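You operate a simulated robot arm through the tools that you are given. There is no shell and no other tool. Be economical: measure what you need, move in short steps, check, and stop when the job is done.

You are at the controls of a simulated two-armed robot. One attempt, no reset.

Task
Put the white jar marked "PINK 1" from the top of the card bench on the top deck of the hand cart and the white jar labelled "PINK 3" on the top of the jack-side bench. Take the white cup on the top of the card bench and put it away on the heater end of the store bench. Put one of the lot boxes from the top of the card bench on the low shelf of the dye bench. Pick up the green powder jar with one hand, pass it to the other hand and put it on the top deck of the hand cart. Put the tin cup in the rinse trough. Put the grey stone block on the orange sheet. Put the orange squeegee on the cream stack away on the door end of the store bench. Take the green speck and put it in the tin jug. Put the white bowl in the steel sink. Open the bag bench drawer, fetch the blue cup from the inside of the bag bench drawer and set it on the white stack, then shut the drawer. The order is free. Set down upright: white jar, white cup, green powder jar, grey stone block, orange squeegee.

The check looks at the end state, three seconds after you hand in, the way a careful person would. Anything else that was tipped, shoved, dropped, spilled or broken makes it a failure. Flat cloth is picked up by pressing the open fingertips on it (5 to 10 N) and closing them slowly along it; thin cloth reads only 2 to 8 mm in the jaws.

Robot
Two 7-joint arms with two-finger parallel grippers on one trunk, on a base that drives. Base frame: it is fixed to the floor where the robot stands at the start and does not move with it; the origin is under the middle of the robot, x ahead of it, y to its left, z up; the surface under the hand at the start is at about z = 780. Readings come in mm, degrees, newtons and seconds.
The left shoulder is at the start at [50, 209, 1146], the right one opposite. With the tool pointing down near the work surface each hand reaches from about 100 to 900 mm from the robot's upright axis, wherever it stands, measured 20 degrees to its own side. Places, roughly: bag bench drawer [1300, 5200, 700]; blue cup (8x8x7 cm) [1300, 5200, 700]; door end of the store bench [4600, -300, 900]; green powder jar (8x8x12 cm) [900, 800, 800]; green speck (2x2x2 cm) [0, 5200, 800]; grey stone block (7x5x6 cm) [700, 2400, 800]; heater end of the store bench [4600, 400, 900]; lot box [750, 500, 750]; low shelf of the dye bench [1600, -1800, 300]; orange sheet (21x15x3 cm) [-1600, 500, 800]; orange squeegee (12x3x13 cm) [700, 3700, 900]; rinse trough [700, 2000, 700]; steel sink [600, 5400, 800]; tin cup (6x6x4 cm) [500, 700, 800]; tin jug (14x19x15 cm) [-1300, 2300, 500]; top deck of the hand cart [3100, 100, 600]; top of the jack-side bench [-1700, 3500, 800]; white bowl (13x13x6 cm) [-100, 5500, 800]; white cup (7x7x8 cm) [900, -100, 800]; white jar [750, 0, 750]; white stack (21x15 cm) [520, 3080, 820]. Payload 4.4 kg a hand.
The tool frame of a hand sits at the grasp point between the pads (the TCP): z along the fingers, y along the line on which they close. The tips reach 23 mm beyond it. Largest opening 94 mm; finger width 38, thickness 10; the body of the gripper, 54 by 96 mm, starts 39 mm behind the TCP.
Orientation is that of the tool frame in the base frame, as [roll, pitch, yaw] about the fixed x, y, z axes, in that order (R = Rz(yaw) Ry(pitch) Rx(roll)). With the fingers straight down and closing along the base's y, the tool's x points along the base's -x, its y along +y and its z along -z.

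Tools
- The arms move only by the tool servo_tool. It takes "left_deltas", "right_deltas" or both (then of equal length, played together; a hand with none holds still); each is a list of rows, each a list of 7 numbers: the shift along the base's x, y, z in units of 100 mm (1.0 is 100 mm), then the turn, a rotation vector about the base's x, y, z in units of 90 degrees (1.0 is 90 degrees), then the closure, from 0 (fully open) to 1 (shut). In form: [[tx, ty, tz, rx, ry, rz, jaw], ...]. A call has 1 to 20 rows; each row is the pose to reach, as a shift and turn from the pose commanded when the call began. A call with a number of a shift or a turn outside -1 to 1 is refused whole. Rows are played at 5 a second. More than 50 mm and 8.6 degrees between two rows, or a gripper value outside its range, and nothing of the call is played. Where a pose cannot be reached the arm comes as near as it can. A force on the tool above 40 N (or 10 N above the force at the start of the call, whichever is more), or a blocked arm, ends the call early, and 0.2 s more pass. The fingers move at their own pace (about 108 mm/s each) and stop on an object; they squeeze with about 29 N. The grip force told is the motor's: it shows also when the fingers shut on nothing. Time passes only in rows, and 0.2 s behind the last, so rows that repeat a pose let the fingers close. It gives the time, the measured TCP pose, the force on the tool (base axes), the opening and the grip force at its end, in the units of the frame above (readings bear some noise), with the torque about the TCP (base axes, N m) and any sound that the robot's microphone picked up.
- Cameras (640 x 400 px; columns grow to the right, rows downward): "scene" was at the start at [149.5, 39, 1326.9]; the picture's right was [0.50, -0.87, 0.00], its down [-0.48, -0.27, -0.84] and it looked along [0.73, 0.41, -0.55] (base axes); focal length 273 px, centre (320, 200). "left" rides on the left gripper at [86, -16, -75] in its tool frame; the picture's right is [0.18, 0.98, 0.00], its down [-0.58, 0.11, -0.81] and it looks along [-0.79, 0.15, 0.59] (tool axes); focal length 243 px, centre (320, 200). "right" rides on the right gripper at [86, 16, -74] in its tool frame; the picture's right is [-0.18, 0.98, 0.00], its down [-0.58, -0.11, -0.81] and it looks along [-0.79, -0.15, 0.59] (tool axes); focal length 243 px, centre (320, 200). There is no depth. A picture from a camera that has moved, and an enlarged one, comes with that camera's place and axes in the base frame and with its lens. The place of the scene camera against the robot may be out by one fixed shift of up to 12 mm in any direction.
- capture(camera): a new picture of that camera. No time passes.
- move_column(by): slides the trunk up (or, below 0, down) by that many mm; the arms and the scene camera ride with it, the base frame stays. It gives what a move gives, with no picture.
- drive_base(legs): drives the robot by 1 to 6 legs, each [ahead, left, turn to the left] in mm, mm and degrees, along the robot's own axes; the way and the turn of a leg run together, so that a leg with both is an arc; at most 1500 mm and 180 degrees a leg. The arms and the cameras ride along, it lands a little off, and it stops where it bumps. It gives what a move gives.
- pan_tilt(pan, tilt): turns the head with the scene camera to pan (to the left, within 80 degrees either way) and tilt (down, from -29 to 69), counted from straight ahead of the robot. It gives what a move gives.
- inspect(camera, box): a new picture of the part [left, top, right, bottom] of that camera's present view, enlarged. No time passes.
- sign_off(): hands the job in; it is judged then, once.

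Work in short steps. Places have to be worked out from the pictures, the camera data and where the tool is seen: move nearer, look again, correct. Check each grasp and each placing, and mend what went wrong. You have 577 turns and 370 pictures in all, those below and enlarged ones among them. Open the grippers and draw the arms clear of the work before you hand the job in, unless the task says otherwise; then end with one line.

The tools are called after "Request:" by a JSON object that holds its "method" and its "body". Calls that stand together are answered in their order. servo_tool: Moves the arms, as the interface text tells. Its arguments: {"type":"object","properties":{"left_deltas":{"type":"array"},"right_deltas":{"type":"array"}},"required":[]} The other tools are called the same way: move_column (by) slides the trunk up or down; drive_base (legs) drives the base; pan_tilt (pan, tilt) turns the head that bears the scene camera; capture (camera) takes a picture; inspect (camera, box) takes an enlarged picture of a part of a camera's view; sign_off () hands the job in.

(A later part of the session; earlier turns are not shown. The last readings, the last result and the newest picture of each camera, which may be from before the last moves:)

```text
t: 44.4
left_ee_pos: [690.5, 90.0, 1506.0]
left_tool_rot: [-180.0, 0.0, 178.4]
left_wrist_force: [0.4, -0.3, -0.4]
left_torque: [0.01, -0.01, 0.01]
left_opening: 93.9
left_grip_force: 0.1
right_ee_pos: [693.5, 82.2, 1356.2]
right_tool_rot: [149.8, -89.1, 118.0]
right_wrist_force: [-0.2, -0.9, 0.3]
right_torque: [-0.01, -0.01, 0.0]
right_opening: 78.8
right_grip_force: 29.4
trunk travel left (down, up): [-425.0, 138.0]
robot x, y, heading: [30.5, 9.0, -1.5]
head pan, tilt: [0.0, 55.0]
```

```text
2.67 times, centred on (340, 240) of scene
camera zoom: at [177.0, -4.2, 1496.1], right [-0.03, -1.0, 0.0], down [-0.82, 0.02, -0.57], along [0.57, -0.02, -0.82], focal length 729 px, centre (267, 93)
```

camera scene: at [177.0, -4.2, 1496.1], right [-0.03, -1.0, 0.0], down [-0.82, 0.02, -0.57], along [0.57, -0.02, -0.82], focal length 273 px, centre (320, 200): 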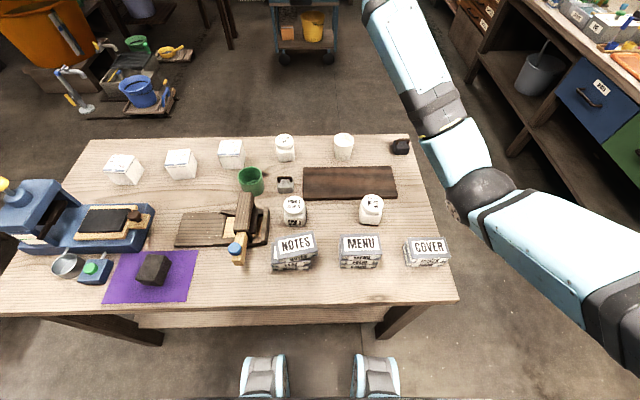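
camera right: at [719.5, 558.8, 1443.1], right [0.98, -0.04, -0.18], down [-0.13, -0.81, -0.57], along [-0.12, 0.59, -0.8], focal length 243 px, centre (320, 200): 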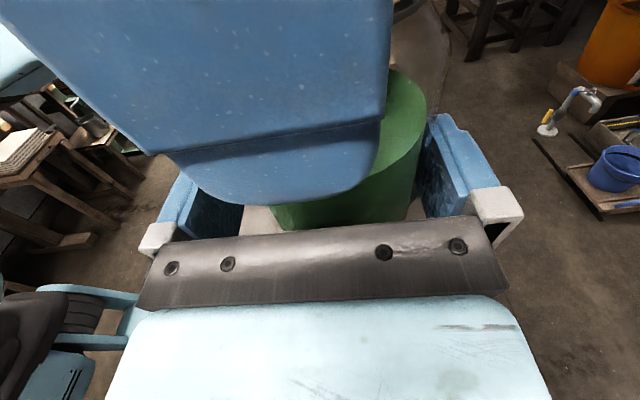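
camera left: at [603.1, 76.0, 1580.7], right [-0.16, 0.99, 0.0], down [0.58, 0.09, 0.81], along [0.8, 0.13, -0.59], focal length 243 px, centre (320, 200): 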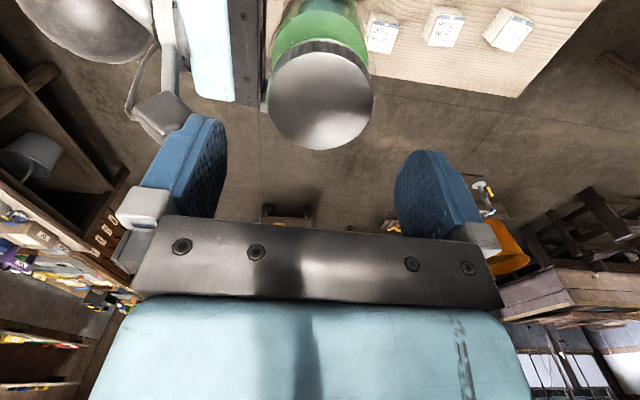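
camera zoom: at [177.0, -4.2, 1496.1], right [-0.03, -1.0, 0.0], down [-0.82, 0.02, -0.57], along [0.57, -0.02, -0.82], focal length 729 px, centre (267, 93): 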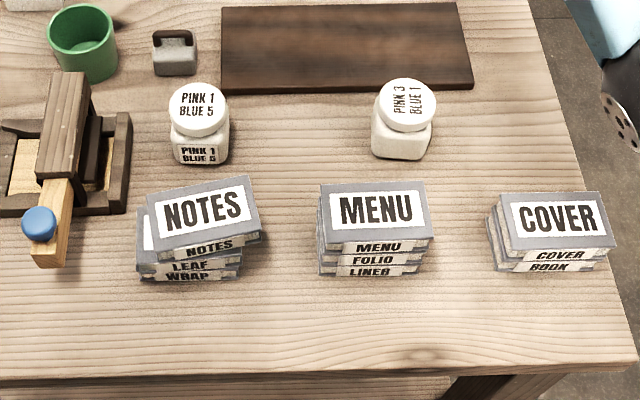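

The top NOTES book got turned ~10°. I will mend it with the left hand now; first move the right hand with the jar aside.

Request:
{"method": "servo_tool", "body": {"right_deltas": [[0, -0.3, 0, 0, 0, 0, 1], [0, -0.6, 0, 0, 0, 0, 1], [0, -1, 0, 0, 0, 0, 1]]}}

Request:
{"method": "servo_tool", "body": {"right_deltas": [[0, -0.3, 0, 0, 0, 0, 1], [0, -0.6, 0, 0, 0, 0, 1], [0, -1, 0, 0, 0, 0, 1]], "left_deltas": [[-0.3, 0, -0.3, 0, 0, 0, 0], [-0.6, 0, -0.6, 0, 0, 0, 0], [-0.9, 0, -1, 0, 0, 0, 0]]}}

Request:
{"method": "servo_tool", "body": {"left_deltas": [[-0.3, 0, -0.3, 0, 0, 0, 0], [-0.6, 0, -0.6, 0, 0, 0, 0], [-0.9, 0, -1, 0, 0, 0, 0]]}}

Request:
{"method": "servo_tool", "body": {"left_deltas": [[-0.3, 0, -0.35, 0, 0, 0, 0], [-0.5, 0, -0.7, 0, 0, 0, 0], [-0.8, 0, -1, 0, 0, 0, 0]]}}

Request:
{"method": "capture", "body": {"camera": "left"}}

Request:
{"method": "capture", "body": {"camera": "scene"}}

```text
t: 45.2
left_ee_pos: [689.9, 86.8, 1506.3]
left_tool_rot: [180.0, 0.0, 178.4]
left_wrist_force: [0.2, 0.0, -0.3]
left_torque: [0.0, -0.01, -0.03]
left_opening: 94.1
left_grip_force: 0.1
right_ee_pos: [692.5, -19.6, 1355.6]
right_tool_rot: [145.0, -89.1, 122.8]
right_wrist_force: [0.2, 0.3, 0.3]
right_torque: [-0.03, 0.01, -0.02]
right_opening: 78.7
right_grip_force: 29.0
trunk travel left (down, up): [-425.0, 138.0]
robot x, y, heading: [30.8, 0.7, -1.6]
head pan, tilt: [0.0, 55.0]
```

```text
t: 46.0
left_ee_pos: [598.6, 84.8, 1405.6]
left_tool_rot: [180.0, 0.0, 178.4]
left_wrist_force: [-0.3, -0.4, 0.6]
left_torque: [0.0, 0.02, -0.02]
left_opening: 93.9
left_grip_force: 0.1
right_ee_pos: [694.1, -118.6, 1355.9]
right_tool_rot: [151.1, -89.2, 116.6]
right_wrist_force: [-0.6, -0.8, -0.3]
right_torque: [-0.02, 0.01, 0.01]
right_opening: 78.8
right_grip_force: 29.1
trunk travel left (down, up): [-425.0, 138.0]
robot x, y, heading: [36.7, 8.0, -1.3]
head pan, tilt: [0.0, 55.0]
```

```text
t: 46.8
left_ee_pos: [508.2, 90.1, 1303.4]
left_tool_rot: [-180.0, 0.0, 178.4]
left_wrist_force: [-0.6, 0.4, 0.0]
left_torque: [-0.01, 0.01, -0.03]
left_opening: 94.0
left_grip_force: 0.0
right_ee_pos: [692.9, -116.8, 1357.1]
right_tool_rot: [150.5, -89.1, 117.3]
right_wrist_force: [1.2, 1.2, -0.5]
right_torque: [-0.04, 0.0, 0.03]
right_opening: 78.7
right_grip_force: 28.9
trunk travel left (down, up): [-425.0, 138.0]
robot x, y, heading: [33.4, 6.5, -1.6]
head pan, tilt: [0.0, 55.0]
```

```text
t: 47.6
left_ee_pos: [425.3, 90.0, 1202.8]
left_tool_rot: [-179.9, 0.0, 178.4]
left_wrist_force: [0.5, 0.9, 0.7]
left_torque: [-0.01, -0.03, 0.01]
left_opening: 94.0
left_grip_force: 0.0
right_ee_pos: [693.8, -116.9, 1357.1]
right_tool_rot: [147.7, -89.0, 120.0]
right_wrist_force: [0.8, -0.4, 0.2]
right_torque: [-0.03, 0.02, 0.0]
right_opening: 78.5
right_grip_force: 29.0
trunk travel left (down, up): [-425.0, 138.0]
robot x, y, heading: [38.2, 5.0, -1.4]
head pan, tilt: [0.0, 55.0]
```

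```text
340 pictures are left
camera left: at [338.8, 76.9, 1277.7], right [-0.16, 0.99, 0.0], down [0.58, 0.09, 0.81], along [0.8, 0.13, -0.59], focal length 243 px, centre (320, 200)
```

left: 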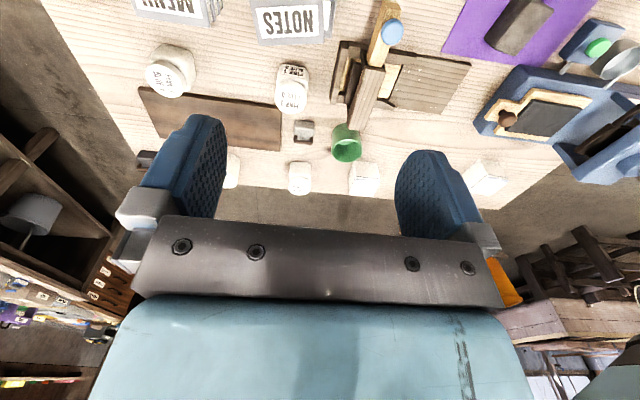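

```text
339 pictures are left
camera scene: at [176.3, -4.3, 1496.2], right [-0.03, -1.0, 0.0], down [-0.82, 0.02, -0.57], along [0.57, -0.02, -0.82], focal length 273 px, centre (320, 200)
```

scene: 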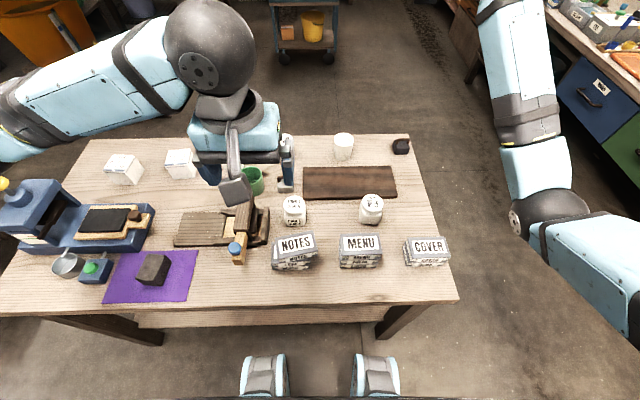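

I bring the left hand over the NOTES stack (~(480,50)) and turn it so that the fingers close across the book's short side.

Request:
{"method": "servo_tool", "body": {"left_deltas": [[0.1, -0.1, 0, 0, 0, -0.09, 0], [0.2, -0.2, 0, 0, 0, -0.18, 0], [0.3, -0.3, 0, 0, 0, -0.27, 0], [0.4, -0.4, 0, 0, 0, -0.36, 0], [0.55, -0.4, 0, 0, 0, -0.45, 0], [0.55, -0.4, 0, 0, 0, -0.54, 0], [0.55, -0.4, -0.3, 0, 0, -0.63, 0], [0.55, -0.4, -0.6, 0, 0, -0.72, 0], [0.55, -0.4, -0.9, 0, 0, -0.8, 0]]}}

Request:
{"method": "servo_tool", "body": {"left_deltas": [[0, 0, -0.3, 0, 0, 0, 0], [0, 0, -0.6, 0, 0, 0, 0], [0, 0, -0.9, 0, 0, 0, 0]]}}

Request:
{"method": "capture", "body": {"camera": "left"}}

Request:
{"method": "inspect", "body": {"camera": "scene", "box": [220, 180, 460, 300]}}

```text
t: 49.6
left_ee_pos: [487.0, 47.8, 1116.6]
left_tool_rot: [-180.0, 0.1, 106.3]
left_wrist_force: [1.2, 0.1, -0.1]
left_torque: [-0.02, 0.02, -0.03]
left_opening: 94.1
left_grip_force: 0.0
right_ee_pos: [693.8, -117.3, 1356.8]
right_tool_rot: [150.6, -89.2, 117.2]
right_wrist_force: [0.5, 0.3, 0.4]
right_torque: [0.01, 0.02, 0.0]
right_opening: 78.7
right_grip_force: 28.3
trunk travel left (down, up): [-425.0, 138.0]
robot x, y, heading: [34.0, 2.3, -1.4]
head pan, tilt: [0.0, 55.0]
```

```text
t: 50.4
left_ee_pos: [485.8, 51.1, 1026.0]
left_tool_rot: [179.9, -0.1, 106.4]
left_wrist_force: [0.4, 0.7, 0.2]
left_torque: [-0.01, 0.0, 0.03]
left_opening: 94.1
left_grip_force: 0.1
right_ee_pos: [693.4, -117.7, 1357.6]
right_tool_rot: [150.0, -89.1, 117.7]
right_wrist_force: [0.7, 0.4, 0.2]
right_torque: [-0.05, -0.02, -0.02]
right_opening: 78.9
right_grip_force: 29.4
trunk travel left (down, up): [-425.0, 138.0]
robot x, y, heading: [31.1, 4.0, -1.6]
head pan, tilt: [0.0, 55.0]
```

```text
338 pictures are left
camera left: at [445.9, 128.8, 1101.2], right [0.89, 0.45, 0.0], down [0.27, -0.53, 0.81], along [0.37, -0.72, -0.59], focal length 243 px, centre (320, 200)
```

left: 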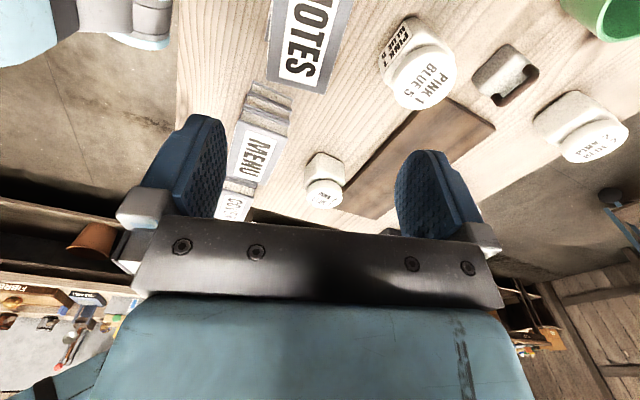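

```text
2.67 times, centred on (340, 240) of scene
camera zoom: at [177.0, -4.1, 1496.1], right [-0.03, -1.0, 0.0], down [-0.82, 0.02, -0.57], along [0.57, -0.02, -0.82], focal length 729 px, centre (267, 93)
```

zoom: 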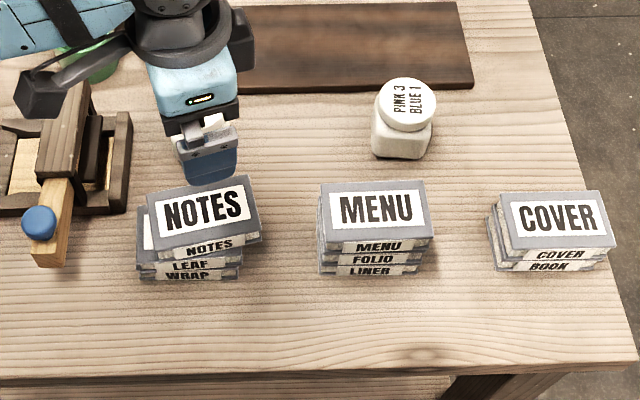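

Book centre ≈(472,53), turned +14.5°; original was (482,66), 0°. I descend and grip the top book lightly deep.

Request:
{"method": "servo_tool", "body": {"left_deltas": [[-0.07, 0.01, -0.3, 0, 0, -0.01, 0], [-0.14, 0.02, -0.6, 0, 0, -0.02, 0], [-0.14, 0.02, -0.9, 0, 0, -0.02, 0]]}}

Request:
{"method": "servo_tool", "body": {"left_deltas": [[0, 0, -0.3, 0, 0, 0, 0], [0, 0, -0.6, 0, 0, 0, 0]]}}

Request:
{"method": "inspect", "body": {"camera": "scene", "box": [240, 190, 360, 290]}}

```text
t: 51.2
left_ee_pos: [473.1, 53.8, 935.6]
left_tool_rot: [180.0, 0.1, 104.6]
left_wrist_force: [-0.6, 0.1, 0.5]
left_torque: [0.01, -0.05, 0.01]
left_opening: 93.8
left_grip_force: 0.0
right_ee_pos: [694.0, -116.9, 1356.6]
right_tool_rot: [150.3, -89.1, 117.4]
right_wrist_force: [0.1, 0.6, -0.2]
right_torque: [-0.03, 0.02, -0.02]
right_opening: 78.7
right_grip_force: 29.2
trunk travel left (down, up): [-425.0, 138.0]
robot x, y, heading: [30.7, 4.3, -1.8]
head pan, tilt: [0.0, 55.0]
```

```text
t: 51.8
left_ee_pos: [470.6, 54.6, 875.7]
left_tool_rot: [-180.0, 0.1, 104.6]
left_wrist_force: [-0.3, -0.6, -0.9]
left_torque: [0.01, -0.01, -0.03]
left_opening: 94.0
left_grip_force: 0.0
right_ee_pos: [694.3, -117.8, 1357.3]
right_tool_rot: [149.8, -89.1, 118.0]
right_wrist_force: [0.6, 0.0, 0.5]
right_torque: [-0.01, -0.01, -0.01]
right_opening: 78.8
right_grip_force: 29.4
trunk travel left (down, up): [-425.0, 138.0]
robot x, y, heading: [34.5, 4.3, -1.4]
head pan, tilt: [0.0, 55.0]
```

```text
4.00 times, centred on (300, 240) of scene
camera zoom: at [177.0, -4.3, 1496.1], right [-0.03, -1.0, 0.0], down [-0.82, 0.02, -0.57], along [0.57, -0.02, -0.82], focal length 1093 px, centre (400, 40)
```

zoom: 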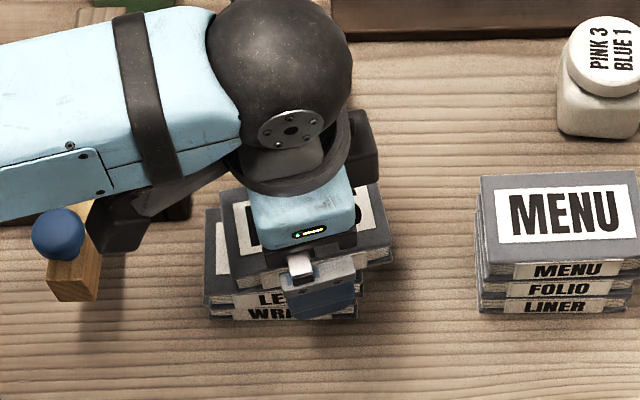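

Fingers straddle the top book. Close, lift slightly, rotate and shift back, lower.

Request:
{"method": "servo_tool", "body": {"left_deltas": [[0, 0, 0, 0, 0, 0, 1], [0, 0, 0, 0, 0, 0, 1], [0, 0, 0, 0, 0, 0, 1], [0, 0, 0.04, 0, 0, 0, 1]]}}

Request:
{"method": "inspect", "body": {"camera": "scene", "box": [240, 190, 360, 290]}}

```text
t: 52.8
left_ee_pos: [470.9, 53.2, 881.0]
left_tool_rot: [-180.0, 0.0, 104.6]
left_wrist_force: [0.0, -0.2, -2.0]
left_torque: [0.0, -0.01, 0.02]
left_opening: 59.4
left_grip_force: 29.4
right_ee_pos: [693.4, -118.6, 1357.0]
right_tool_rot: [149.3, -89.0, 118.5]
right_wrist_force: [0.7, 1.0, 0.3]
right_torque: [-0.05, 0.04, 0.03]
right_opening: 78.8
right_grip_force: 29.1
trunk travel left (down, up): [-425.0, 138.0]
robot x, y, heading: [34.5, 1.5, -1.5]
head pan, tilt: [0.0, 55.0]
```

```text
4.00 times, centred on (300, 240) of scene
camera zoom: at [177.0, -4.4, 1496.0], right [-0.03, -1.0, 0.0], down [-0.82, 0.02, -0.57], along [0.57, -0.02, -0.82], focal length 1093 px, centre (400, 40)
```

zoom: 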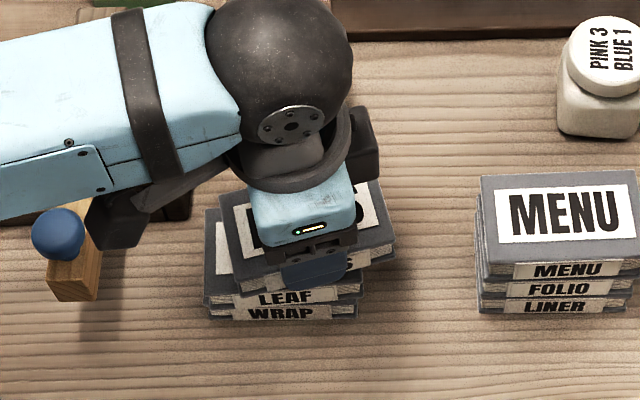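

Only the top book is held. Turn −14.5°, shift (+11,+13), lower, release, and rise.

Request:
{"method": "servo_tool", "body": {"left_deltas": [[0.05, 0.06, 0.02, 0, 0, -0.08, 1], [0.11, 0.13, 0.02, 0, 0, -0.16, 1], [0.11, 0.13, 0.0, 0, 0, -0.16, 1], [0.11, 0.13, -0.04, 0, 0, -0.16, 1], [0.11, 0.13, -0.05, 0, 0, -0.16, 0.6], [0.11, 0.13, -0.05, 0, 0, -0.16, 0], [0.11, 0.13, -0.05, 0, 0, -0.16, 0], [0.11, 0.13, 0.4, 0, 0, -0.16, 0], [0.11, 0.13, 0.8, 0, 0, -0.16, 0]]}}

Request:
{"method": "servo_tool", "body": {"left_deltas": [[0, 0, 0.4, 0, 0, 0, 0], [0, 0, 0.8, 0, 0, 0, 0]]}}

Request:
{"method": "inspect", "body": {"camera": "scene", "box": [220, 180, 400, 290]}}

Request:
{"method": "capture", "body": {"camera": "left"}}

```text
t: 54.8
left_ee_pos: [484.0, 66.6, 956.7]
left_tool_rot: [179.9, 0.0, 90.2]
left_wrist_force: [1.1, 0.1, 0.7]
left_torque: [0.0, 0.02, 0.01]
left_opening: 94.1
left_grip_force: 0.1
right_ee_pos: [692.5, -118.5, 1355.2]
right_tool_rot: [148.6, -89.1, 119.2]
right_wrist_force: [0.0, 0.9, 0.0]
right_torque: [-0.07, -0.02, 0.01]
right_opening: 78.7
right_grip_force: 29.0
trunk travel left (down, up): [-425.0, 138.0]
robot x, y, heading: [34.1, 6.9, -1.3]
head pan, tilt: [0.0, 55.0]
```

```text
t: 55.4
left_ee_pos: [481.4, 61.6, 1038.4]
left_tool_rot: [-179.9, 0.1, 90.2]
left_wrist_force: [0.7, 0.2, -0.1]
left_torque: [0.02, 0.03, 0.02]
left_opening: 94.2
left_grip_force: 0.0
right_ee_pos: [693.1, -118.5, 1355.7]
right_tool_rot: [148.5, -89.1, 119.1]
right_wrist_force: [0.0, -0.1, 0.3]
right_torque: [-0.02, -0.01, -0.02]
right_opening: 78.7
right_grip_force: 28.7
trunk travel left (down, up): [-425.0, 138.0]
robot x, y, heading: [32.2, 4.6, -1.4]
head pan, tilt: [0.0, 55.0]
```

```text
3.56 times, centred on (310, 235) of scene
camera zoom: at [176.9, -4.8, 1496.0], right [-0.03, -1.0, 0.0], down [-0.82, 0.02, -0.57], along [0.57, -0.01, -0.82], focal length 972 px, centre (356, 76)
```

zoom: 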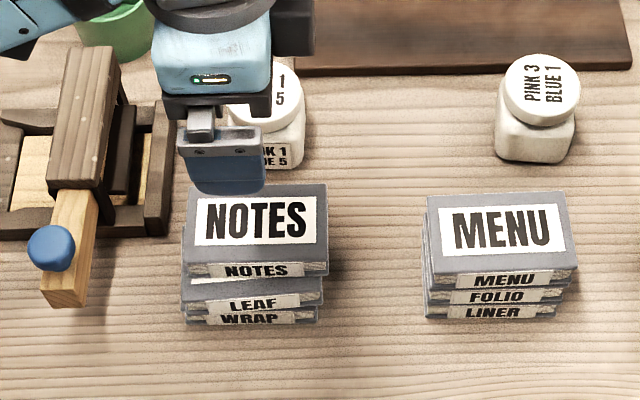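

```text
333 pictures are left
camera left: at [465.1, 147.8, 1114.2], right [0.98, 0.19, 0.0], down [0.11, -0.58, 0.81], along [0.15, -0.79, -0.59], focal length 243 px, centre (320, 200)
```

left: 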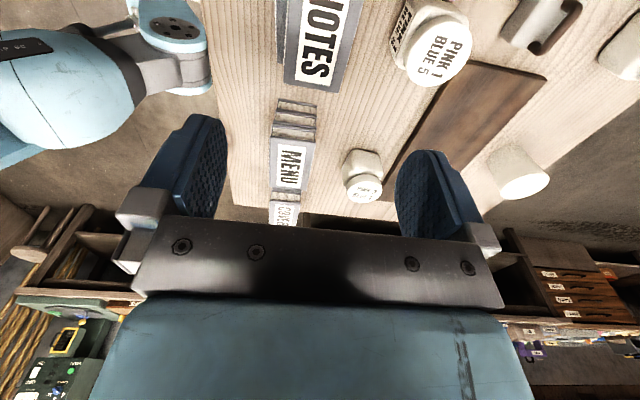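

Yaw is right; the top book now overhangs ~13 mm too far back compared with the LEAF book. I regrip and shift it −13 mm in x.

Request:
{"method": "servo_tool", "body": {"left_deltas": [[0, 0, -0.4, 0, 0, 0, 0], [0, 0, -0.8, 0, 0, 0, 0]]}}

Request:
{"method": "servo_tool", "body": {"left_deltas": [[0, 0, -0.4, 0, 0, 0, 0], [0, 0, -0.8, 0, 0, 0, 0], [0, 0, -0.8, 0, 0, 0, 1], [0, 0, -0.8, 0, 0, 0, 1], [0, 0, -0.8, 0, 0, 0, 1], [0, 0, -0.75, 0, 0, 0, 1], [-0.13, 0, -0.75, 0, 0, 0, 1], [-0.13, 0, -0.79, 0, 0, 0, 1], [-0.13, 0, -0.8, 0, 0, 0, 0.6], [-0.13, 0, -0.8, 0, 0, 0, 0], [-0.13, 0, -0.8, 0, 0, 0, 0], [-0.13, 0, -0.4, 0, 0, 0, 0], [-0.13, 0, 0, 0, 0, 0, 0]]}}

Request:
{"method": "inspect", "body": {"camera": "scene", "box": [220, 180, 400, 290]}}

```text
t: 56.0
left_ee_pos: [481.9, 61.7, 958.4]
left_tool_rot: [180.0, 0.1, 90.2]
left_wrist_force: [-0.5, 0.1, 0.4]
left_torque: [-0.02, -0.03, 0.0]
left_opening: 93.9
left_grip_force: 0.1
right_ee_pos: [694.0, -116.5, 1356.2]
right_tool_rot: [150.1, -89.1, 117.6]
right_wrist_force: [0.9, 0.2, -0.1]
right_torque: [-0.03, -0.02, -0.03]
right_opening: 79.0
right_grip_force: 28.9
trunk travel left (down, up): [-425.0, 138.0]
robot x, y, heading: [31.2, 4.2, -1.4]
head pan, tilt: [0.0, 55.0]
```

```text
t: 58.8
left_ee_pos: [471.2, 64.5, 959.4]
left_tool_rot: [-179.9, 0.0, 90.3]
left_wrist_force: [0.5, -0.3, -0.5]
left_torque: [-0.01, -0.02, -0.04]
left_opening: 94.0
left_grip_force: 0.1
right_ee_pos: [693.1, -116.7, 1355.7]
right_tool_rot: [148.9, -89.1, 118.9]
right_wrist_force: [-0.2, 0.0, -0.1]
right_torque: [-0.05, 0.02, -0.01]
right_opening: 78.9
right_grip_force: 30.0
trunk travel left (down, up): [-425.0, 138.0]
robot x, y, heading: [31.2, 6.1, -1.7]
head pan, tilt: [0.0, 55.0]
```

```text
3.56 times, centred on (310, 235) of scene
camera zoom: at [176.8, -4.4, 1496.0], right [-0.03, -1.0, 0.0], down [-0.82, 0.02, -0.57], along [0.57, -0.02, -0.82], focal length 972 px, centre (356, 76)
```

zoom: 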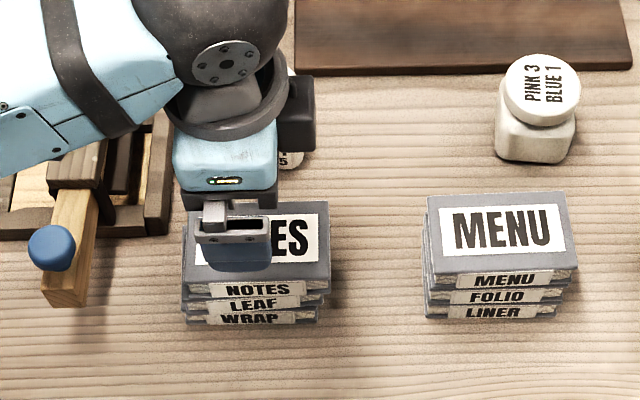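

Stack is neat again. Now I rise and look at PINK 1 with the left camera.

Request:
{"method": "servo_tool", "body": {"left_deltas": [[0, 0, 0.4, 0, 0, 0, 0], [0, 0.2, 0.8, 0, 0, 0, 0], [0.3, 0.5, 1, 0, 0, 0, 0], [0.7, 0.7, 1, 0, 0, 0, 0], [1, 0.7, 1, 0, 0, 0, 0]]}}

Request:
{"method": "capture", "body": {"camera": "left"}}

```text
t: 60.0
left_ee_pos: [572.6, 133.3, 1060.5]
left_tool_rot: [-179.9, 0.1, 90.1]
left_wrist_force: [0.1, -0.1, -0.1]
left_torque: [0.01, 0.05, 0.02]
left_opening: 94.0
left_grip_force: 0.1
right_ee_pos: [694.3, -119.0, 1356.0]
right_tool_rot: [150.2, -89.2, 117.5]
right_wrist_force: [0.1, -0.9, -0.6]
right_torque: [-0.02, 0.0, 0.02]
right_opening: 78.7
right_grip_force: 28.7
trunk travel left (down, up): [-425.0, 138.0]
robot x, y, heading: [33.0, 4.2, -1.6]
head pan, tilt: [0.0, 55.0]
```

```text
331 pictures are left
camera left: at [555.4, 220.2, 1135.5], right [0.98, 0.19, 0.0], down [0.11, -0.58, 0.81], along [0.15, -0.79, -0.59], focal length 243 px, centre (320, 200)
```

left: 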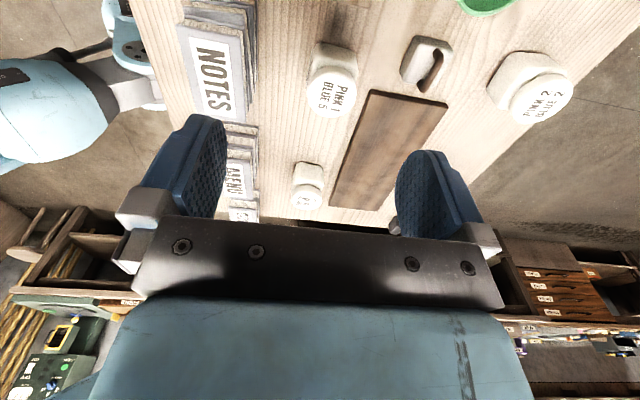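

PINK 1 lid ≈(598,70). Move above it lower, and look again.

Request:
{"method": "servo_tool", "body": {"left_deltas": [[0.12, -0.3, -0.2, 0, 0, 0, 0], [0.25, -0.63, -0.5, 0, 0, 0, 0], [0.25, -0.63, -0.85, 0, 0, 0, 0]]}}

Request:
{"method": "capture", "body": {"camera": "left"}}

```text
t: 60.8
left_ee_pos: [595.8, 74.6, 976.2]
left_tool_rot: [179.9, 0.1, 90.2]
left_wrist_force: [1.1, -0.4, -0.5]
left_torque: [-0.03, 0.0, 0.02]
left_opening: 94.2
left_grip_force: 0.1
right_ee_pos: [693.0, -116.6, 1356.3]
right_tool_rot: [150.7, -89.1, 117.3]
right_wrist_force: [0.2, 0.3, -1.2]
right_torque: [-0.01, -0.01, 0.01]
right_opening: 78.8
right_grip_force: 29.0
trunk travel left (down, up): [-425.0, 138.0]
robot x, y, heading: [30.0, 3.2, -1.3]
head pan, tilt: [0.0, 55.0]
```

```text
330 pictures are left
camera left: at [580.4, 161.1, 1050.2], right [0.98, 0.19, 0.0], down [0.11, -0.58, 0.81], along [0.15, -0.79, -0.59], focal length 243 px, centre (320, 200)
```

left: 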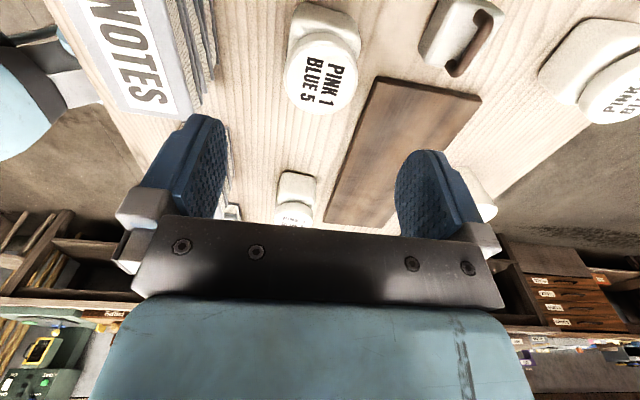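

Centred on (598,74). I descend ~125 mm and close.

Request:
{"method": "servo_tool", "body": {"left_deltas": [[0.01, 0, -0.3, 0, 0, 0, 0], [0.01, 0, -0.63, 0, 0, 0, 0]]}}

Request:
{"method": "servo_tool", "body": {"left_deltas": [[0, 0, -0.3, 0, 0, 0, 0], [0, 0, -0.6, 0, 0, 0, 0], [0, 0, -0.6, 0, 0, 0, 1], [0, 0, -0.6, 0, 0, 0, 1], [0, 0, -0.6, 0, 0, 0, 1], [0, 0, -0.6, 0, 0, 0, 1]]}}

Request:
{"method": "inspect", "body": {"camera": "scene", "box": [220, 160, 400, 280]}}

```text
t: 61.4
left_ee_pos: [598.0, 76.0, 911.6]
left_tool_rot: [180.0, -0.1, 90.3]
left_wrist_force: [-0.3, 0.0, -0.2]
left_torque: [0.0, 0.03, 0.01]
left_opening: 94.1
left_grip_force: 0.1
right_ee_pos: [693.7, -117.4, 1356.7]
right_tool_rot: [150.0, -89.1, 117.7]
right_wrist_force: [0.2, 0.1, 0.2]
right_torque: [-0.05, -0.01, 0.0]
right_opening: 78.9
right_grip_force: 29.2
trunk travel left (down, up): [-425.0, 138.0]
robot x, y, heading: [34.3, 3.1, -1.5]
head pan, tilt: [0.0, 55.0]
```

```text
t: 62.8
left_ee_pos: [596.4, 74.7, 851.0]
left_tool_rot: [179.9, 0.0, 90.3]
left_wrist_force: [1.2, -0.1, 1.3]
left_torque: [0.06, -0.11, -0.02]
left_opening: 59.5
left_grip_force: 28.8
right_ee_pos: [692.5, -117.3, 1356.3]
right_tool_rot: [149.4, -89.2, 118.5]
right_wrist_force: [-0.3, 0.2, -0.2]
right_torque: [-0.02, 0.0, 0.0]
right_opening: 78.8
right_grip_force: 28.8
trunk travel left (down, up): [-425.0, 138.0]
robot x, y, heading: [35.2, 2.0, -1.4]
head pan, tilt: [0.0, 55.0]
```

```text
3.33 times, centred on (310, 220) of scene
camera zoom: at [176.9, -4.4, 1496.0], right [-0.03, -1.0, 0.0], down [-0.82, 0.02, -0.57], along [0.57, -0.02, -0.82], focal length 911 px, centre (353, 133)
```

zoom: 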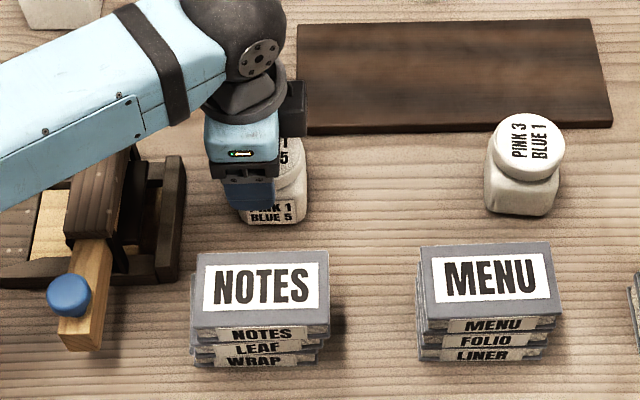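

The grip is ~15 mm off to the jar's left; I open, shift −15 mm in y, and regrip.

Request:
{"method": "servo_tool", "body": {"left_deltas": [[0, 0, 0, 0, 0, 0, 0], [0, 0, 0, 0, 0, 0, 0], [0, -0.15, 0, 0, 0, 0, 0], [0, -0.15, 0, 0, 0, 0, 1], [0, -0.15, 0, 0, 0, 0, 1], [0, -0.15, 0, 0, 0, 0, 1], [0, -0.15, 0.2, 0, 0, 0, 1], [0, -0.15, 0.5, 0, 0, 0, 1]]}}

Request:
{"method": "inspect", "body": {"camera": "scene", "box": [220, 160, 400, 280]}}

```text
t: 64.6
left_ee_pos: [597.7, 57.2, 903.5]
left_tool_rot: [179.9, 0.1, 90.2]
left_wrist_force: [-0.3, 0.0, -1.9]
left_torque: [0.01, -0.03, -0.01]
left_opening: 59.7
left_grip_force: 28.9
right_ee_pos: [693.3, -118.6, 1356.5]
right_tool_rot: [148.7, -89.2, 119.0]
right_wrist_force: [0.0, -0.1, -0.5]
right_torque: [-0.05, 0.0, 0.02]
right_opening: 78.7
right_grip_force: 29.2
trunk travel left (down, up): [-425.0, 138.0]
robot x, y, heading: [34.1, 3.3, -1.6]
head pan, tilt: [0.0, 55.0]
```

```text
3.33 times, centred on (310, 220) of scene
camera zoom: at [176.8, -4.6, 1496.0], right [-0.03, -1.0, 0.0], down [-0.82, 0.02, -0.57], along [0.57, -0.02, -0.82], focal length 911 px, centre (353, 133)
```

zoom: 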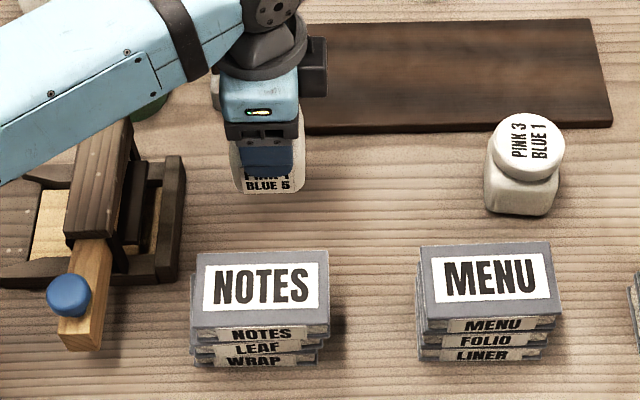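

PINK 1 is held. I raise the trunk and the left hand, then strafe right past the bench end.

Request:
{"method": "move_column", "body": {"by": 100}}

Request:
{"method": "servo_tool", "body": {"left_deltas": [[0, 0.1, 0.4, 0, 0, 0, 1], [0, 0.3, 0.8, 0, 0, 0, 1], [-0.2, 0.5, 1, 0, 0, 0, 1], [-0.4, 0.8, 1, 0, 0, 0, 1]]}}

Request:
{"method": "drive_base", "body": {"legs": [[0, -870, 0]]}}

Request:
{"method": "pan_tilt", "body": {"pan": 0, "tilt": 30}}

Request:
{"method": "capture", "body": {"camera": "scene"}}

```text
t: 65.9
left_ee_pos: [597.0, 56.8, 1002.3]
left_tool_rot: [-179.9, 0.0, 90.2]
left_wrist_force: [0.7, -0.6, -1.8]
left_torque: [-0.01, 0.01, 0.01]
left_opening: 59.6
left_grip_force: 28.6
right_ee_pos: [694.3, -118.4, 1456.3]
right_tool_rot: [151.3, -89.3, 116.5]
right_wrist_force: [0.6, -0.4, -3.7]
right_torque: [-0.02, -0.01, -0.02]
right_opening: 78.6
right_grip_force: 28.8
trunk travel left (down, up): [-525.0, 38.0]
robot x, y, heading: [28.4, 3.3, -1.6]
head pan, tilt: [0.0, 55.0]
```

```text
t: 66.9
left_ee_pos: [557.3, 139.8, 1105.1]
left_tool_rot: [180.0, 0.1, 90.2]
left_wrist_force: [-0.2, 0.2, -1.6]
left_torque: [-0.02, -0.02, 0.02]
left_opening: 59.7
left_grip_force: 29.3
right_ee_pos: [691.5, -116.1, 1457.3]
right_tool_rot: [149.6, -89.0, 118.2]
right_wrist_force: [0.4, 0.9, -2.7]
right_torque: [-0.05, 0.0, -0.01]
right_opening: 79.0
right_grip_force: 29.4
trunk travel left (down, up): [-525.0, 38.0]
robot x, y, heading: [32.9, 6.2, -1.5]
head pan, tilt: [0.0, 55.0]
```

```text
t: 74.8
left_ee_pos: [531.1, -729.7, 1105.3]
left_tool_rot: [180.0, 0.0, 89.4]
left_wrist_force: [0.2, -0.1, -1.3]
left_torque: [0.0, -0.01, 0.0]
left_opening: 59.6
left_grip_force: 28.4
right_ee_pos: [662.7, -984.1, 1457.8]
right_tool_rot: [150.1, -89.0, 117.0]
right_wrist_force: [0.2, -0.5, -3.9]
right_torque: [-0.01, 0.03, -0.01]
right_opening: 78.7
right_grip_force: 28.5
trunk travel left (down, up): [-525.0, 38.0]
robot x, y, heading: [2.5, -855.1, -2.3]
head pan, tilt: [0.0, 55.0]
```

```text
t: 75.7
left_ee_pos: [531.2, -727.8, 1105.3]
left_tool_rot: [180.0, 0.0, 89.4]
left_wrist_force: [0.2, -0.9, -2.6]
left_torque: [0.0, 0.03, 0.01]
left_opening: 59.7
left_grip_force: 28.5
right_ee_pos: [664.2, -984.7, 1457.5]
right_tool_rot: [150.3, -89.0, 116.8]
right_wrist_force: [0.3, 0.3, -3.4]
right_torque: [-0.03, 0.03, -0.01]
right_opening: 78.6
right_grip_force: 28.9
trunk travel left (down, up): [-525.0, 38.0]
robot x, y, heading: [3.7, -852.2, -2.4]
head pan, tilt: [0.0, 30.0]
```

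```text
327 pictures are left
camera scene: at [166.9, -865.6, 1632.0], right [-0.04, -1.0, 0.0], down [-0.5, 0.02, -0.87], along [0.86, -0.03, -0.5], focal length 273 px, centre (320, 200)
```

scene: 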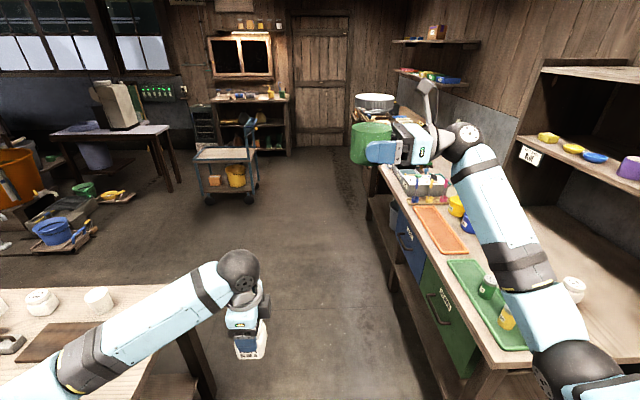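

The lane between benches is clear. I straighten, shift a bit left, and drive ahead in the lane.

Request:
{"method": "drive_base", "body": {"legs": [[0, 80, 2.3], [1000, 0, 0], [900, 0, 0]]}}

Request:
{"method": "capture", "body": {"camera": "scene"}}

```text
t: 86.3
left_ee_pos: [2442.5, -637.8, 1104.4]
left_tool_rot: [179.9, 0.0, 91.5]
left_wrist_force: [0.1, 0.1, -2.2]
left_torque: [-0.03, 0.03, -0.03]
left_opening: 59.7
left_grip_force: 29.4
right_ee_pos: [2584.4, -888.2, 1456.3]
right_tool_rot: [148.9, -89.1, 120.4]
right_wrist_force: [-0.1, 0.2, -3.5]
right_torque: [-0.05, 0.02, -0.01]
right_opening: 78.9
right_grip_force: 29.0
trunk travel left (down, up): [-525.0, 38.0]
robot x, y, heading: [1920.4, -782.5, -0.1]
head pan, tilt: [0.0, 30.0]
```

```text
326 pictures are left
camera scene: at [2082.9, -789.1, 1632.1], right [0.0, -1.0, 0.0], down [-0.5, 0.0, -0.87], along [0.87, 0.0, -0.5], focal length 273 px, centre (320, 200)
```

scene: 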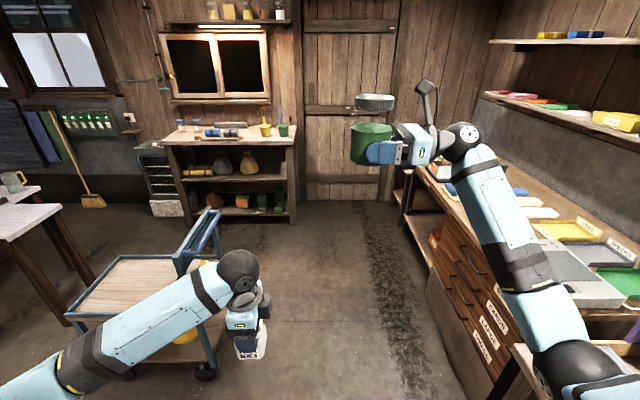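

The cart stands ahead-left; I strafe left to stand before it and look.

Request:
{"method": "drive_base", "body": {"legs": [[0, 820, 0]]}}

Request:
{"method": "pan_tilt", "body": {"pan": 0, "tilt": 40}}

Request:
{"method": "capture", "body": {"camera": "scene"}}

```text
t: 93.9
left_ee_pos: [2443.1, 182.9, 1105.2]
left_tool_rot: [179.9, 0.0, 91.8]
left_wrist_force: [-0.4, -0.6, -2.1]
left_torque: [-0.01, 0.03, -0.01]
left_opening: 59.6
left_grip_force: 29.3
right_ee_pos: [2586.4, -69.7, 1455.7]
right_tool_rot: [149.9, -89.2, 119.5]
right_wrist_force: [0.2, 0.2, -3.8]
right_torque: [-0.02, -0.01, -0.01]
right_opening: 78.9
right_grip_force: 29.6
trunk travel left (down, up): [-525.0, 38.0]
robot x, y, heading: [1922.2, 35.1, -0.0]
head pan, tilt: [0.0, 30.0]
```

```text
t: 94.6
left_ee_pos: [2442.7, 183.2, 1105.9]
left_tool_rot: [-179.9, 0.0, 91.7]
left_wrist_force: [1.0, 0.1, -1.6]
left_torque: [-0.03, -0.03, -0.01]
left_opening: 59.6
left_grip_force: 29.0
right_ee_pos: [2585.2, -68.3, 1456.1]
right_tool_rot: [151.0, -89.1, 118.3]
right_wrist_force: [-0.1, -0.6, -3.5]
right_torque: [-0.04, -0.04, 0.0]
right_opening: 79.1
right_grip_force: 29.5
trunk travel left (down, up): [-525.0, 38.0]
robot x, y, heading: [1920.8, 34.6, 0.1]
head pan, tilt: [0.0, 40.0]
```

```text
325 pictures are left
camera scene: at [2078.9, 31.3, 1616.7], right [0.0, -1.0, 0.0], down [-0.64, 0.0, -0.77], along [0.77, 0.0, -0.64], focal length 273 px, centre (320, 200)
```

scene: 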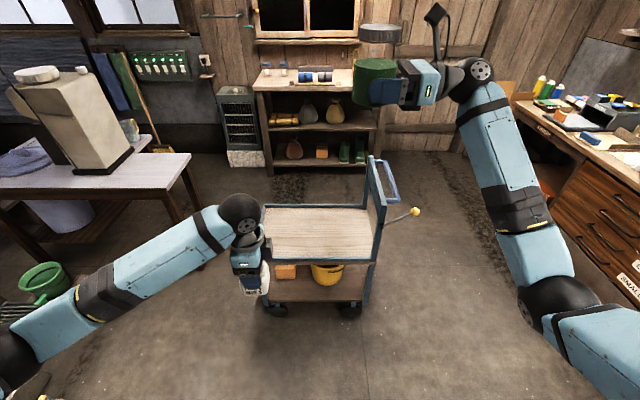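

Deck spans about x 2880–3230, y −200–286 with the handle on the right. I turn the right hand to point forward (+x), keeping the jar upright.

Request:
{"method": "servo_tool", "body": {"right_deltas": [[0, 0, 0, 0, 0, -0.09, 1], [0, 0, 0, 0, 0, -0.18, 1], [0, 0, 0, 0, 0, -0.27, 1], [0, 0, 0, 0, 0, -0.36, 1], [0, 0, 0, 0, 0, -0.45, 1], [0, 0, 0, 0, 0, -0.54, 1], [0, 0, 0, 0, 0, -0.63, 1], [0, 0, 0, 0, 0, -0.72, 1], [0, 0, 0, 0, 0, -0.81, 1], [0, 0, 0, 0, 0, -0.9, 1], [0, 0, 0, 0, 0, -1, 1]]}}

Request:
{"method": "capture", "body": {"camera": "scene"}}

```text
refused: row 11 steps farther than a row can; nothing moved
```

```text
324 pictures are left
camera scene: at [2078.9, 31.3, 1616.7], right [0.0, -1.0, 0.0], down [-0.64, 0.0, -0.77], along [0.77, 0.0, -0.64], focal length 273 px, centre (320, 200)
```

scene: 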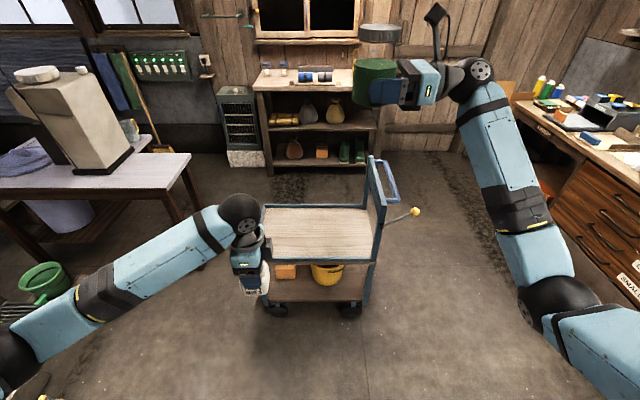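

Step limit; I repeat with equal steps of 0.09.

Request:
{"method": "servo_tool", "body": {"right_deltas": [[0, 0, 0, 0, 0, -0.09, 1], [0, 0, 0, 0, 0, -0.18, 1], [0, 0, 0, 0, 0, -0.27, 1], [0, 0, 0, 0, 0, -0.36, 1], [0, 0, 0, 0, 0, -0.45, 1], [0, 0, 0, 0, 0, -0.54, 1], [0, 0, 0, 0, 0, -0.63, 1], [0, 0, 0, 0, 0, -0.72, 1], [0, 0, 0, 0, 0, -0.81, 1], [0, 0, 0, 0, 0, -0.9, 1], [0, 0, 0, 0, 0, -0.97, 1]]}}

Request:
{"method": "capture", "body": {"camera": "scene"}}

```text
t: 97.2
left_ee_pos: [2442.3, 182.6, 1104.0]
left_tool_rot: [-179.9, -0.1, 91.7]
left_wrist_force: [0.2, 0.1, -1.8]
left_torque: [-0.02, 0.0, 0.01]
left_opening: 59.5
left_grip_force: 29.5
right_ee_pos: [2595.0, -137.0, 1459.6]
right_tool_rot: [81.7, -82.9, 96.5]
right_wrist_force: [0.6, -0.2, -3.9]
right_torque: [0.01, 0.02, -0.02]
right_opening: 78.8
right_grip_force: 28.9
right hand out of reach, approached as far as the arm can: row 11
trunk travel left (down, up): [-525.0, 38.0]
robot x, y, heading: [1923.8, 39.4, 0.1]
head pan, tilt: [0.0, 40.0]
stopped in row 11 (right hand): the arm was blocked; the commanded pose is now the measured one
```

```text
323 pictures are left
camera scene: at [2079.3, 30.0, 1616.6], right [0.0, -1.0, 0.0], down [-0.64, 0.0, -0.77], along [0.77, 0.0, -0.64], focal length 273 px, centre (320, 200)
```

scene: 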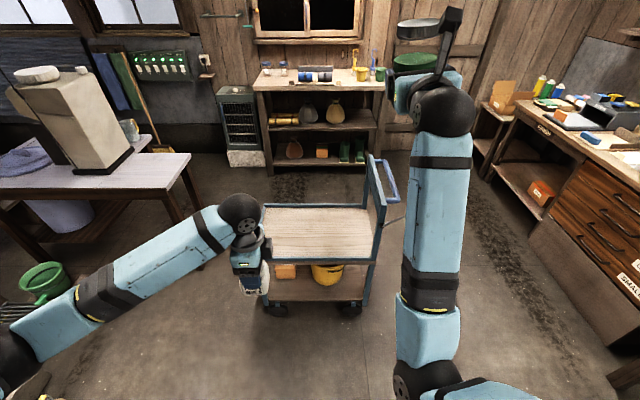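

The right hand points forward but leans 7° about x near a limit. I lower and retract it a little and correct the lean.

Request:
{"method": "servo_tool", "body": {"right_deltas": [[-0.15, -0.1, -0.3, 0, 0, 0, 1], [-0.3, -0.2, -0.6, 0.03, 0, 0, 1], [-0.5, -0.3, -0.9, 0.078, 0, 0, 1], [-0.5, -0.3, -0.9, 0.078, 0, 0, 1]]}}

```text
t: 97.8
left_ee_pos: [2442.0, 184.0, 1104.8]
left_tool_rot: [-179.9, -0.1, 91.6]
left_wrist_force: [0.7, 0.7, -2.2]
left_torque: [-0.02, 0.01, 0.0]
left_opening: 59.6
left_grip_force: 28.8
right_ee_pos: [2570.1, -195.6, 1471.7]
right_tool_rot: [50.4, -76.2, 123.8]
right_wrist_force: [0.3, 0.2, -3.9]
right_torque: [-0.06, 0.03, -0.03]
right_opening: 78.6
right_grip_force: 29.0
trunk travel left (down, up): [-525.0, 38.0]
robot x, y, heading: [1923.2, 35.9, 0.1]
head pan, tilt: [0.0, 40.0]
stopped in row 3 (right hand): the arm was blocked; the commanded pose is now the measured one
```

That went toward a joint limit. I swing the hand back to a diagonal (+x+y) heading instead, which suffices for the deck.

Request:
{"method": "servo_tool", "body": {"right_deltas": [[0, 0.1, 0, 0, 0, 0.09, 1], [0, 0.2, 0, 0, 0, 0.18, 1], [0, 0.3, 0, 0, 0, 0.27, 1], [0, 0.4, 0, 0, 0, 0.36, 1], [0, 0.5, 0, 0, 0, 0.45, 1], [0, 0.5, 0, 0, 0, 0.53, 1]]}}

```text
t: 99.2
left_ee_pos: [2443.0, 183.1, 1104.9]
left_tool_rot: [-179.9, 0.0, 91.7]
left_wrist_force: [-0.7, 0.1, -1.5]
left_torque: [-0.04, -0.04, 0.04]
left_opening: 59.3
left_grip_force: 29.0
right_ee_pos: [2569.7, -146.4, 1471.9]
right_tool_rot: [49.4, -76.4, 172.5]
right_wrist_force: [-0.1, 0.4, -3.6]
right_torque: [-0.01, 0.01, 0.01]
right_opening: 78.8
right_grip_force: 29.3
trunk travel left (down, up): [-525.0, 38.0]
robot x, y, heading: [1922.2, 35.3, -0.0]
head pan, tilt: [0.0, 40.0]
```

Now correct the 13.6° lean (rotation about mostly +y).

Request:
{"method": "servo_tool", "body": {"right_deltas": [[0, 0, 0, 0.01, 0.075, 0, 1], [0, 0, 0, 0.0198, 0.15, 0, 1], [0, 0, 0, 0.0198, 0.15, 0, 1]]}}

Request:
{"method": "move_column", "body": {"by": -250}}

Request:
{"method": "capture", "body": {"camera": "scene"}}

```text
t: 100.0
left_ee_pos: [2443.1, 181.1, 1104.6]
left_tool_rot: [-180.0, 0.0, 91.7]
left_wrist_force: [-0.2, 0.4, -2.1]
left_torque: [-0.02, -0.01, 0.0]
left_opening: 59.5
left_grip_force: 28.9
right_ee_pos: [2570.7, -145.3, 1471.9]
right_tool_rot: [-115.6, -89.9, -22.5]
right_wrist_force: [1.0, 0.3, -3.3]
right_torque: [-0.04, 0.04, -0.01]
right_opening: 78.8
right_grip_force: 28.8
trunk travel left (down, up): [-525.0, 38.0]
robot x, y, heading: [1923.5, 36.4, -0.1]
head pan, tilt: [0.0, 40.0]
```

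```text
t: 102.6
left_ee_pos: [2443.1, 183.0, 855.1]
left_tool_rot: [-179.9, 0.0, 91.6]
left_wrist_force: [0.8, -0.1, -1.7]
left_torque: [0.03, 0.01, -0.01]
left_opening: 59.4
left_grip_force: 29.2
right_ee_pos: [2569.3, -144.1, 1221.0]
right_tool_rot: [-171.9, -89.9, 33.8]
right_wrist_force: [-0.4, -0.2, -3.3]
right_torque: [-0.02, 0.02, 0.02]
right_opening: 78.6
right_grip_force: 29.4
trunk travel left (down, up): [-275.0, 288.0]
robot x, y, heading: [1920.5, 39.5, 0.0]
head pan, tilt: [0.0, 40.0]
```

```text
322 pictures are left
camera scene: at [2078.5, 31.1, 1366.8], right [0.0, -1.0, 0.0], down [-0.64, 0.0, -0.77], along [0.77, 0.0, -0.64], focal length 273 px, centre (320, 200)
```

scene: 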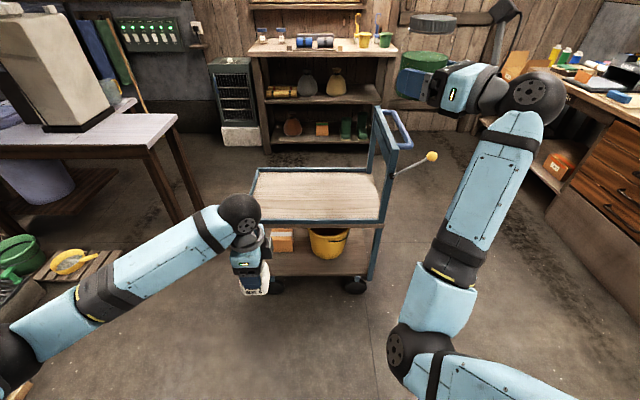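

Both jars are upright. I drive 400 ahead so the hands come over the deck, and look with the left camera.

Request:
{"method": "drive_base", "body": {"legs": [[400, 0, 0]]}}

Request:
{"method": "pan_tilt", "body": {"pan": 0, "tilt": 55}}

Request:
{"method": "capture", "body": {"camera": "scene"}}

Request:
{"method": "capture", "body": {"camera": "left"}}

```text
t: 105.1
left_ee_pos: [2841.7, 175.1, 853.5]
left_tool_rot: [-179.8, -0.1, 91.0]
left_wrist_force: [0.2, -0.4, -2.6]
left_torque: [0.0, 0.0, 0.0]
left_opening: 59.7
left_grip_force: 28.7
right_ee_pos: [2965.6, -153.9, 1220.1]
right_tool_rot: [-163.5, -89.9, 25.0]
right_wrist_force: [1.0, -0.1, -3.4]
right_torque: [0.0, 0.03, -0.02]
right_opening: 78.8
right_grip_force: 29.4
trunk travel left (down, up): [-275.0, 288.0]
robot x, y, heading: [2319.4, 32.8, -0.8]
head pan, tilt: [0.0, 40.0]
```

```text
t: 105.8
left_ee_pos: [2841.0, 175.6, 855.6]
left_tool_rot: [-179.9, 0.0, 91.0]
left_wrist_force: [1.0, 0.0, -2.3]
left_torque: [-0.02, -0.01, -0.03]
left_opening: 59.8
left_grip_force: 29.4
right_ee_pos: [2966.2, -153.9, 1220.2]
right_tool_rot: [-172.2, -89.9, 33.6]
right_wrist_force: [0.3, -0.6, -4.2]
right_torque: [-0.02, 0.1, 0.01]
right_opening: 79.0
right_grip_force: 28.7
trunk travel left (down, up): [-275.0, 288.0]
robot x, y, heading: [2315.4, 33.6, -0.6]
head pan, tilt: [0.0, 55.0]
```

```text
321 pictures are left
camera scene: at [2462.4, 27.2, 1346.1], right [-0.01, -1.0, 0.0], down [-0.82, 0.01, -0.57], along [0.57, -0.01, -0.82], focal length 273 px, centre (320, 200)
```

scene: 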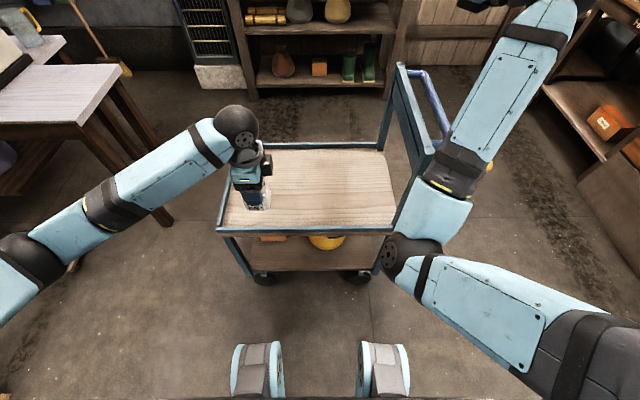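

```text
320 pictures are left
camera left: at [2822.9, 260.9, 929.7], right [0.98, 0.2, 0.0], down [0.12, -0.58, 0.81], along [0.16, -0.79, -0.59], focal length 243 px, centre (320, 200)
```

left: 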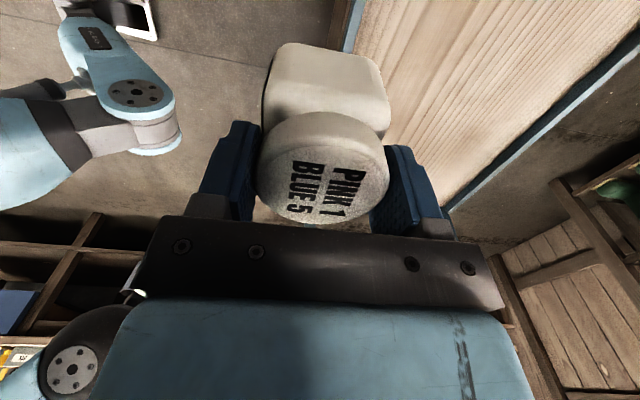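

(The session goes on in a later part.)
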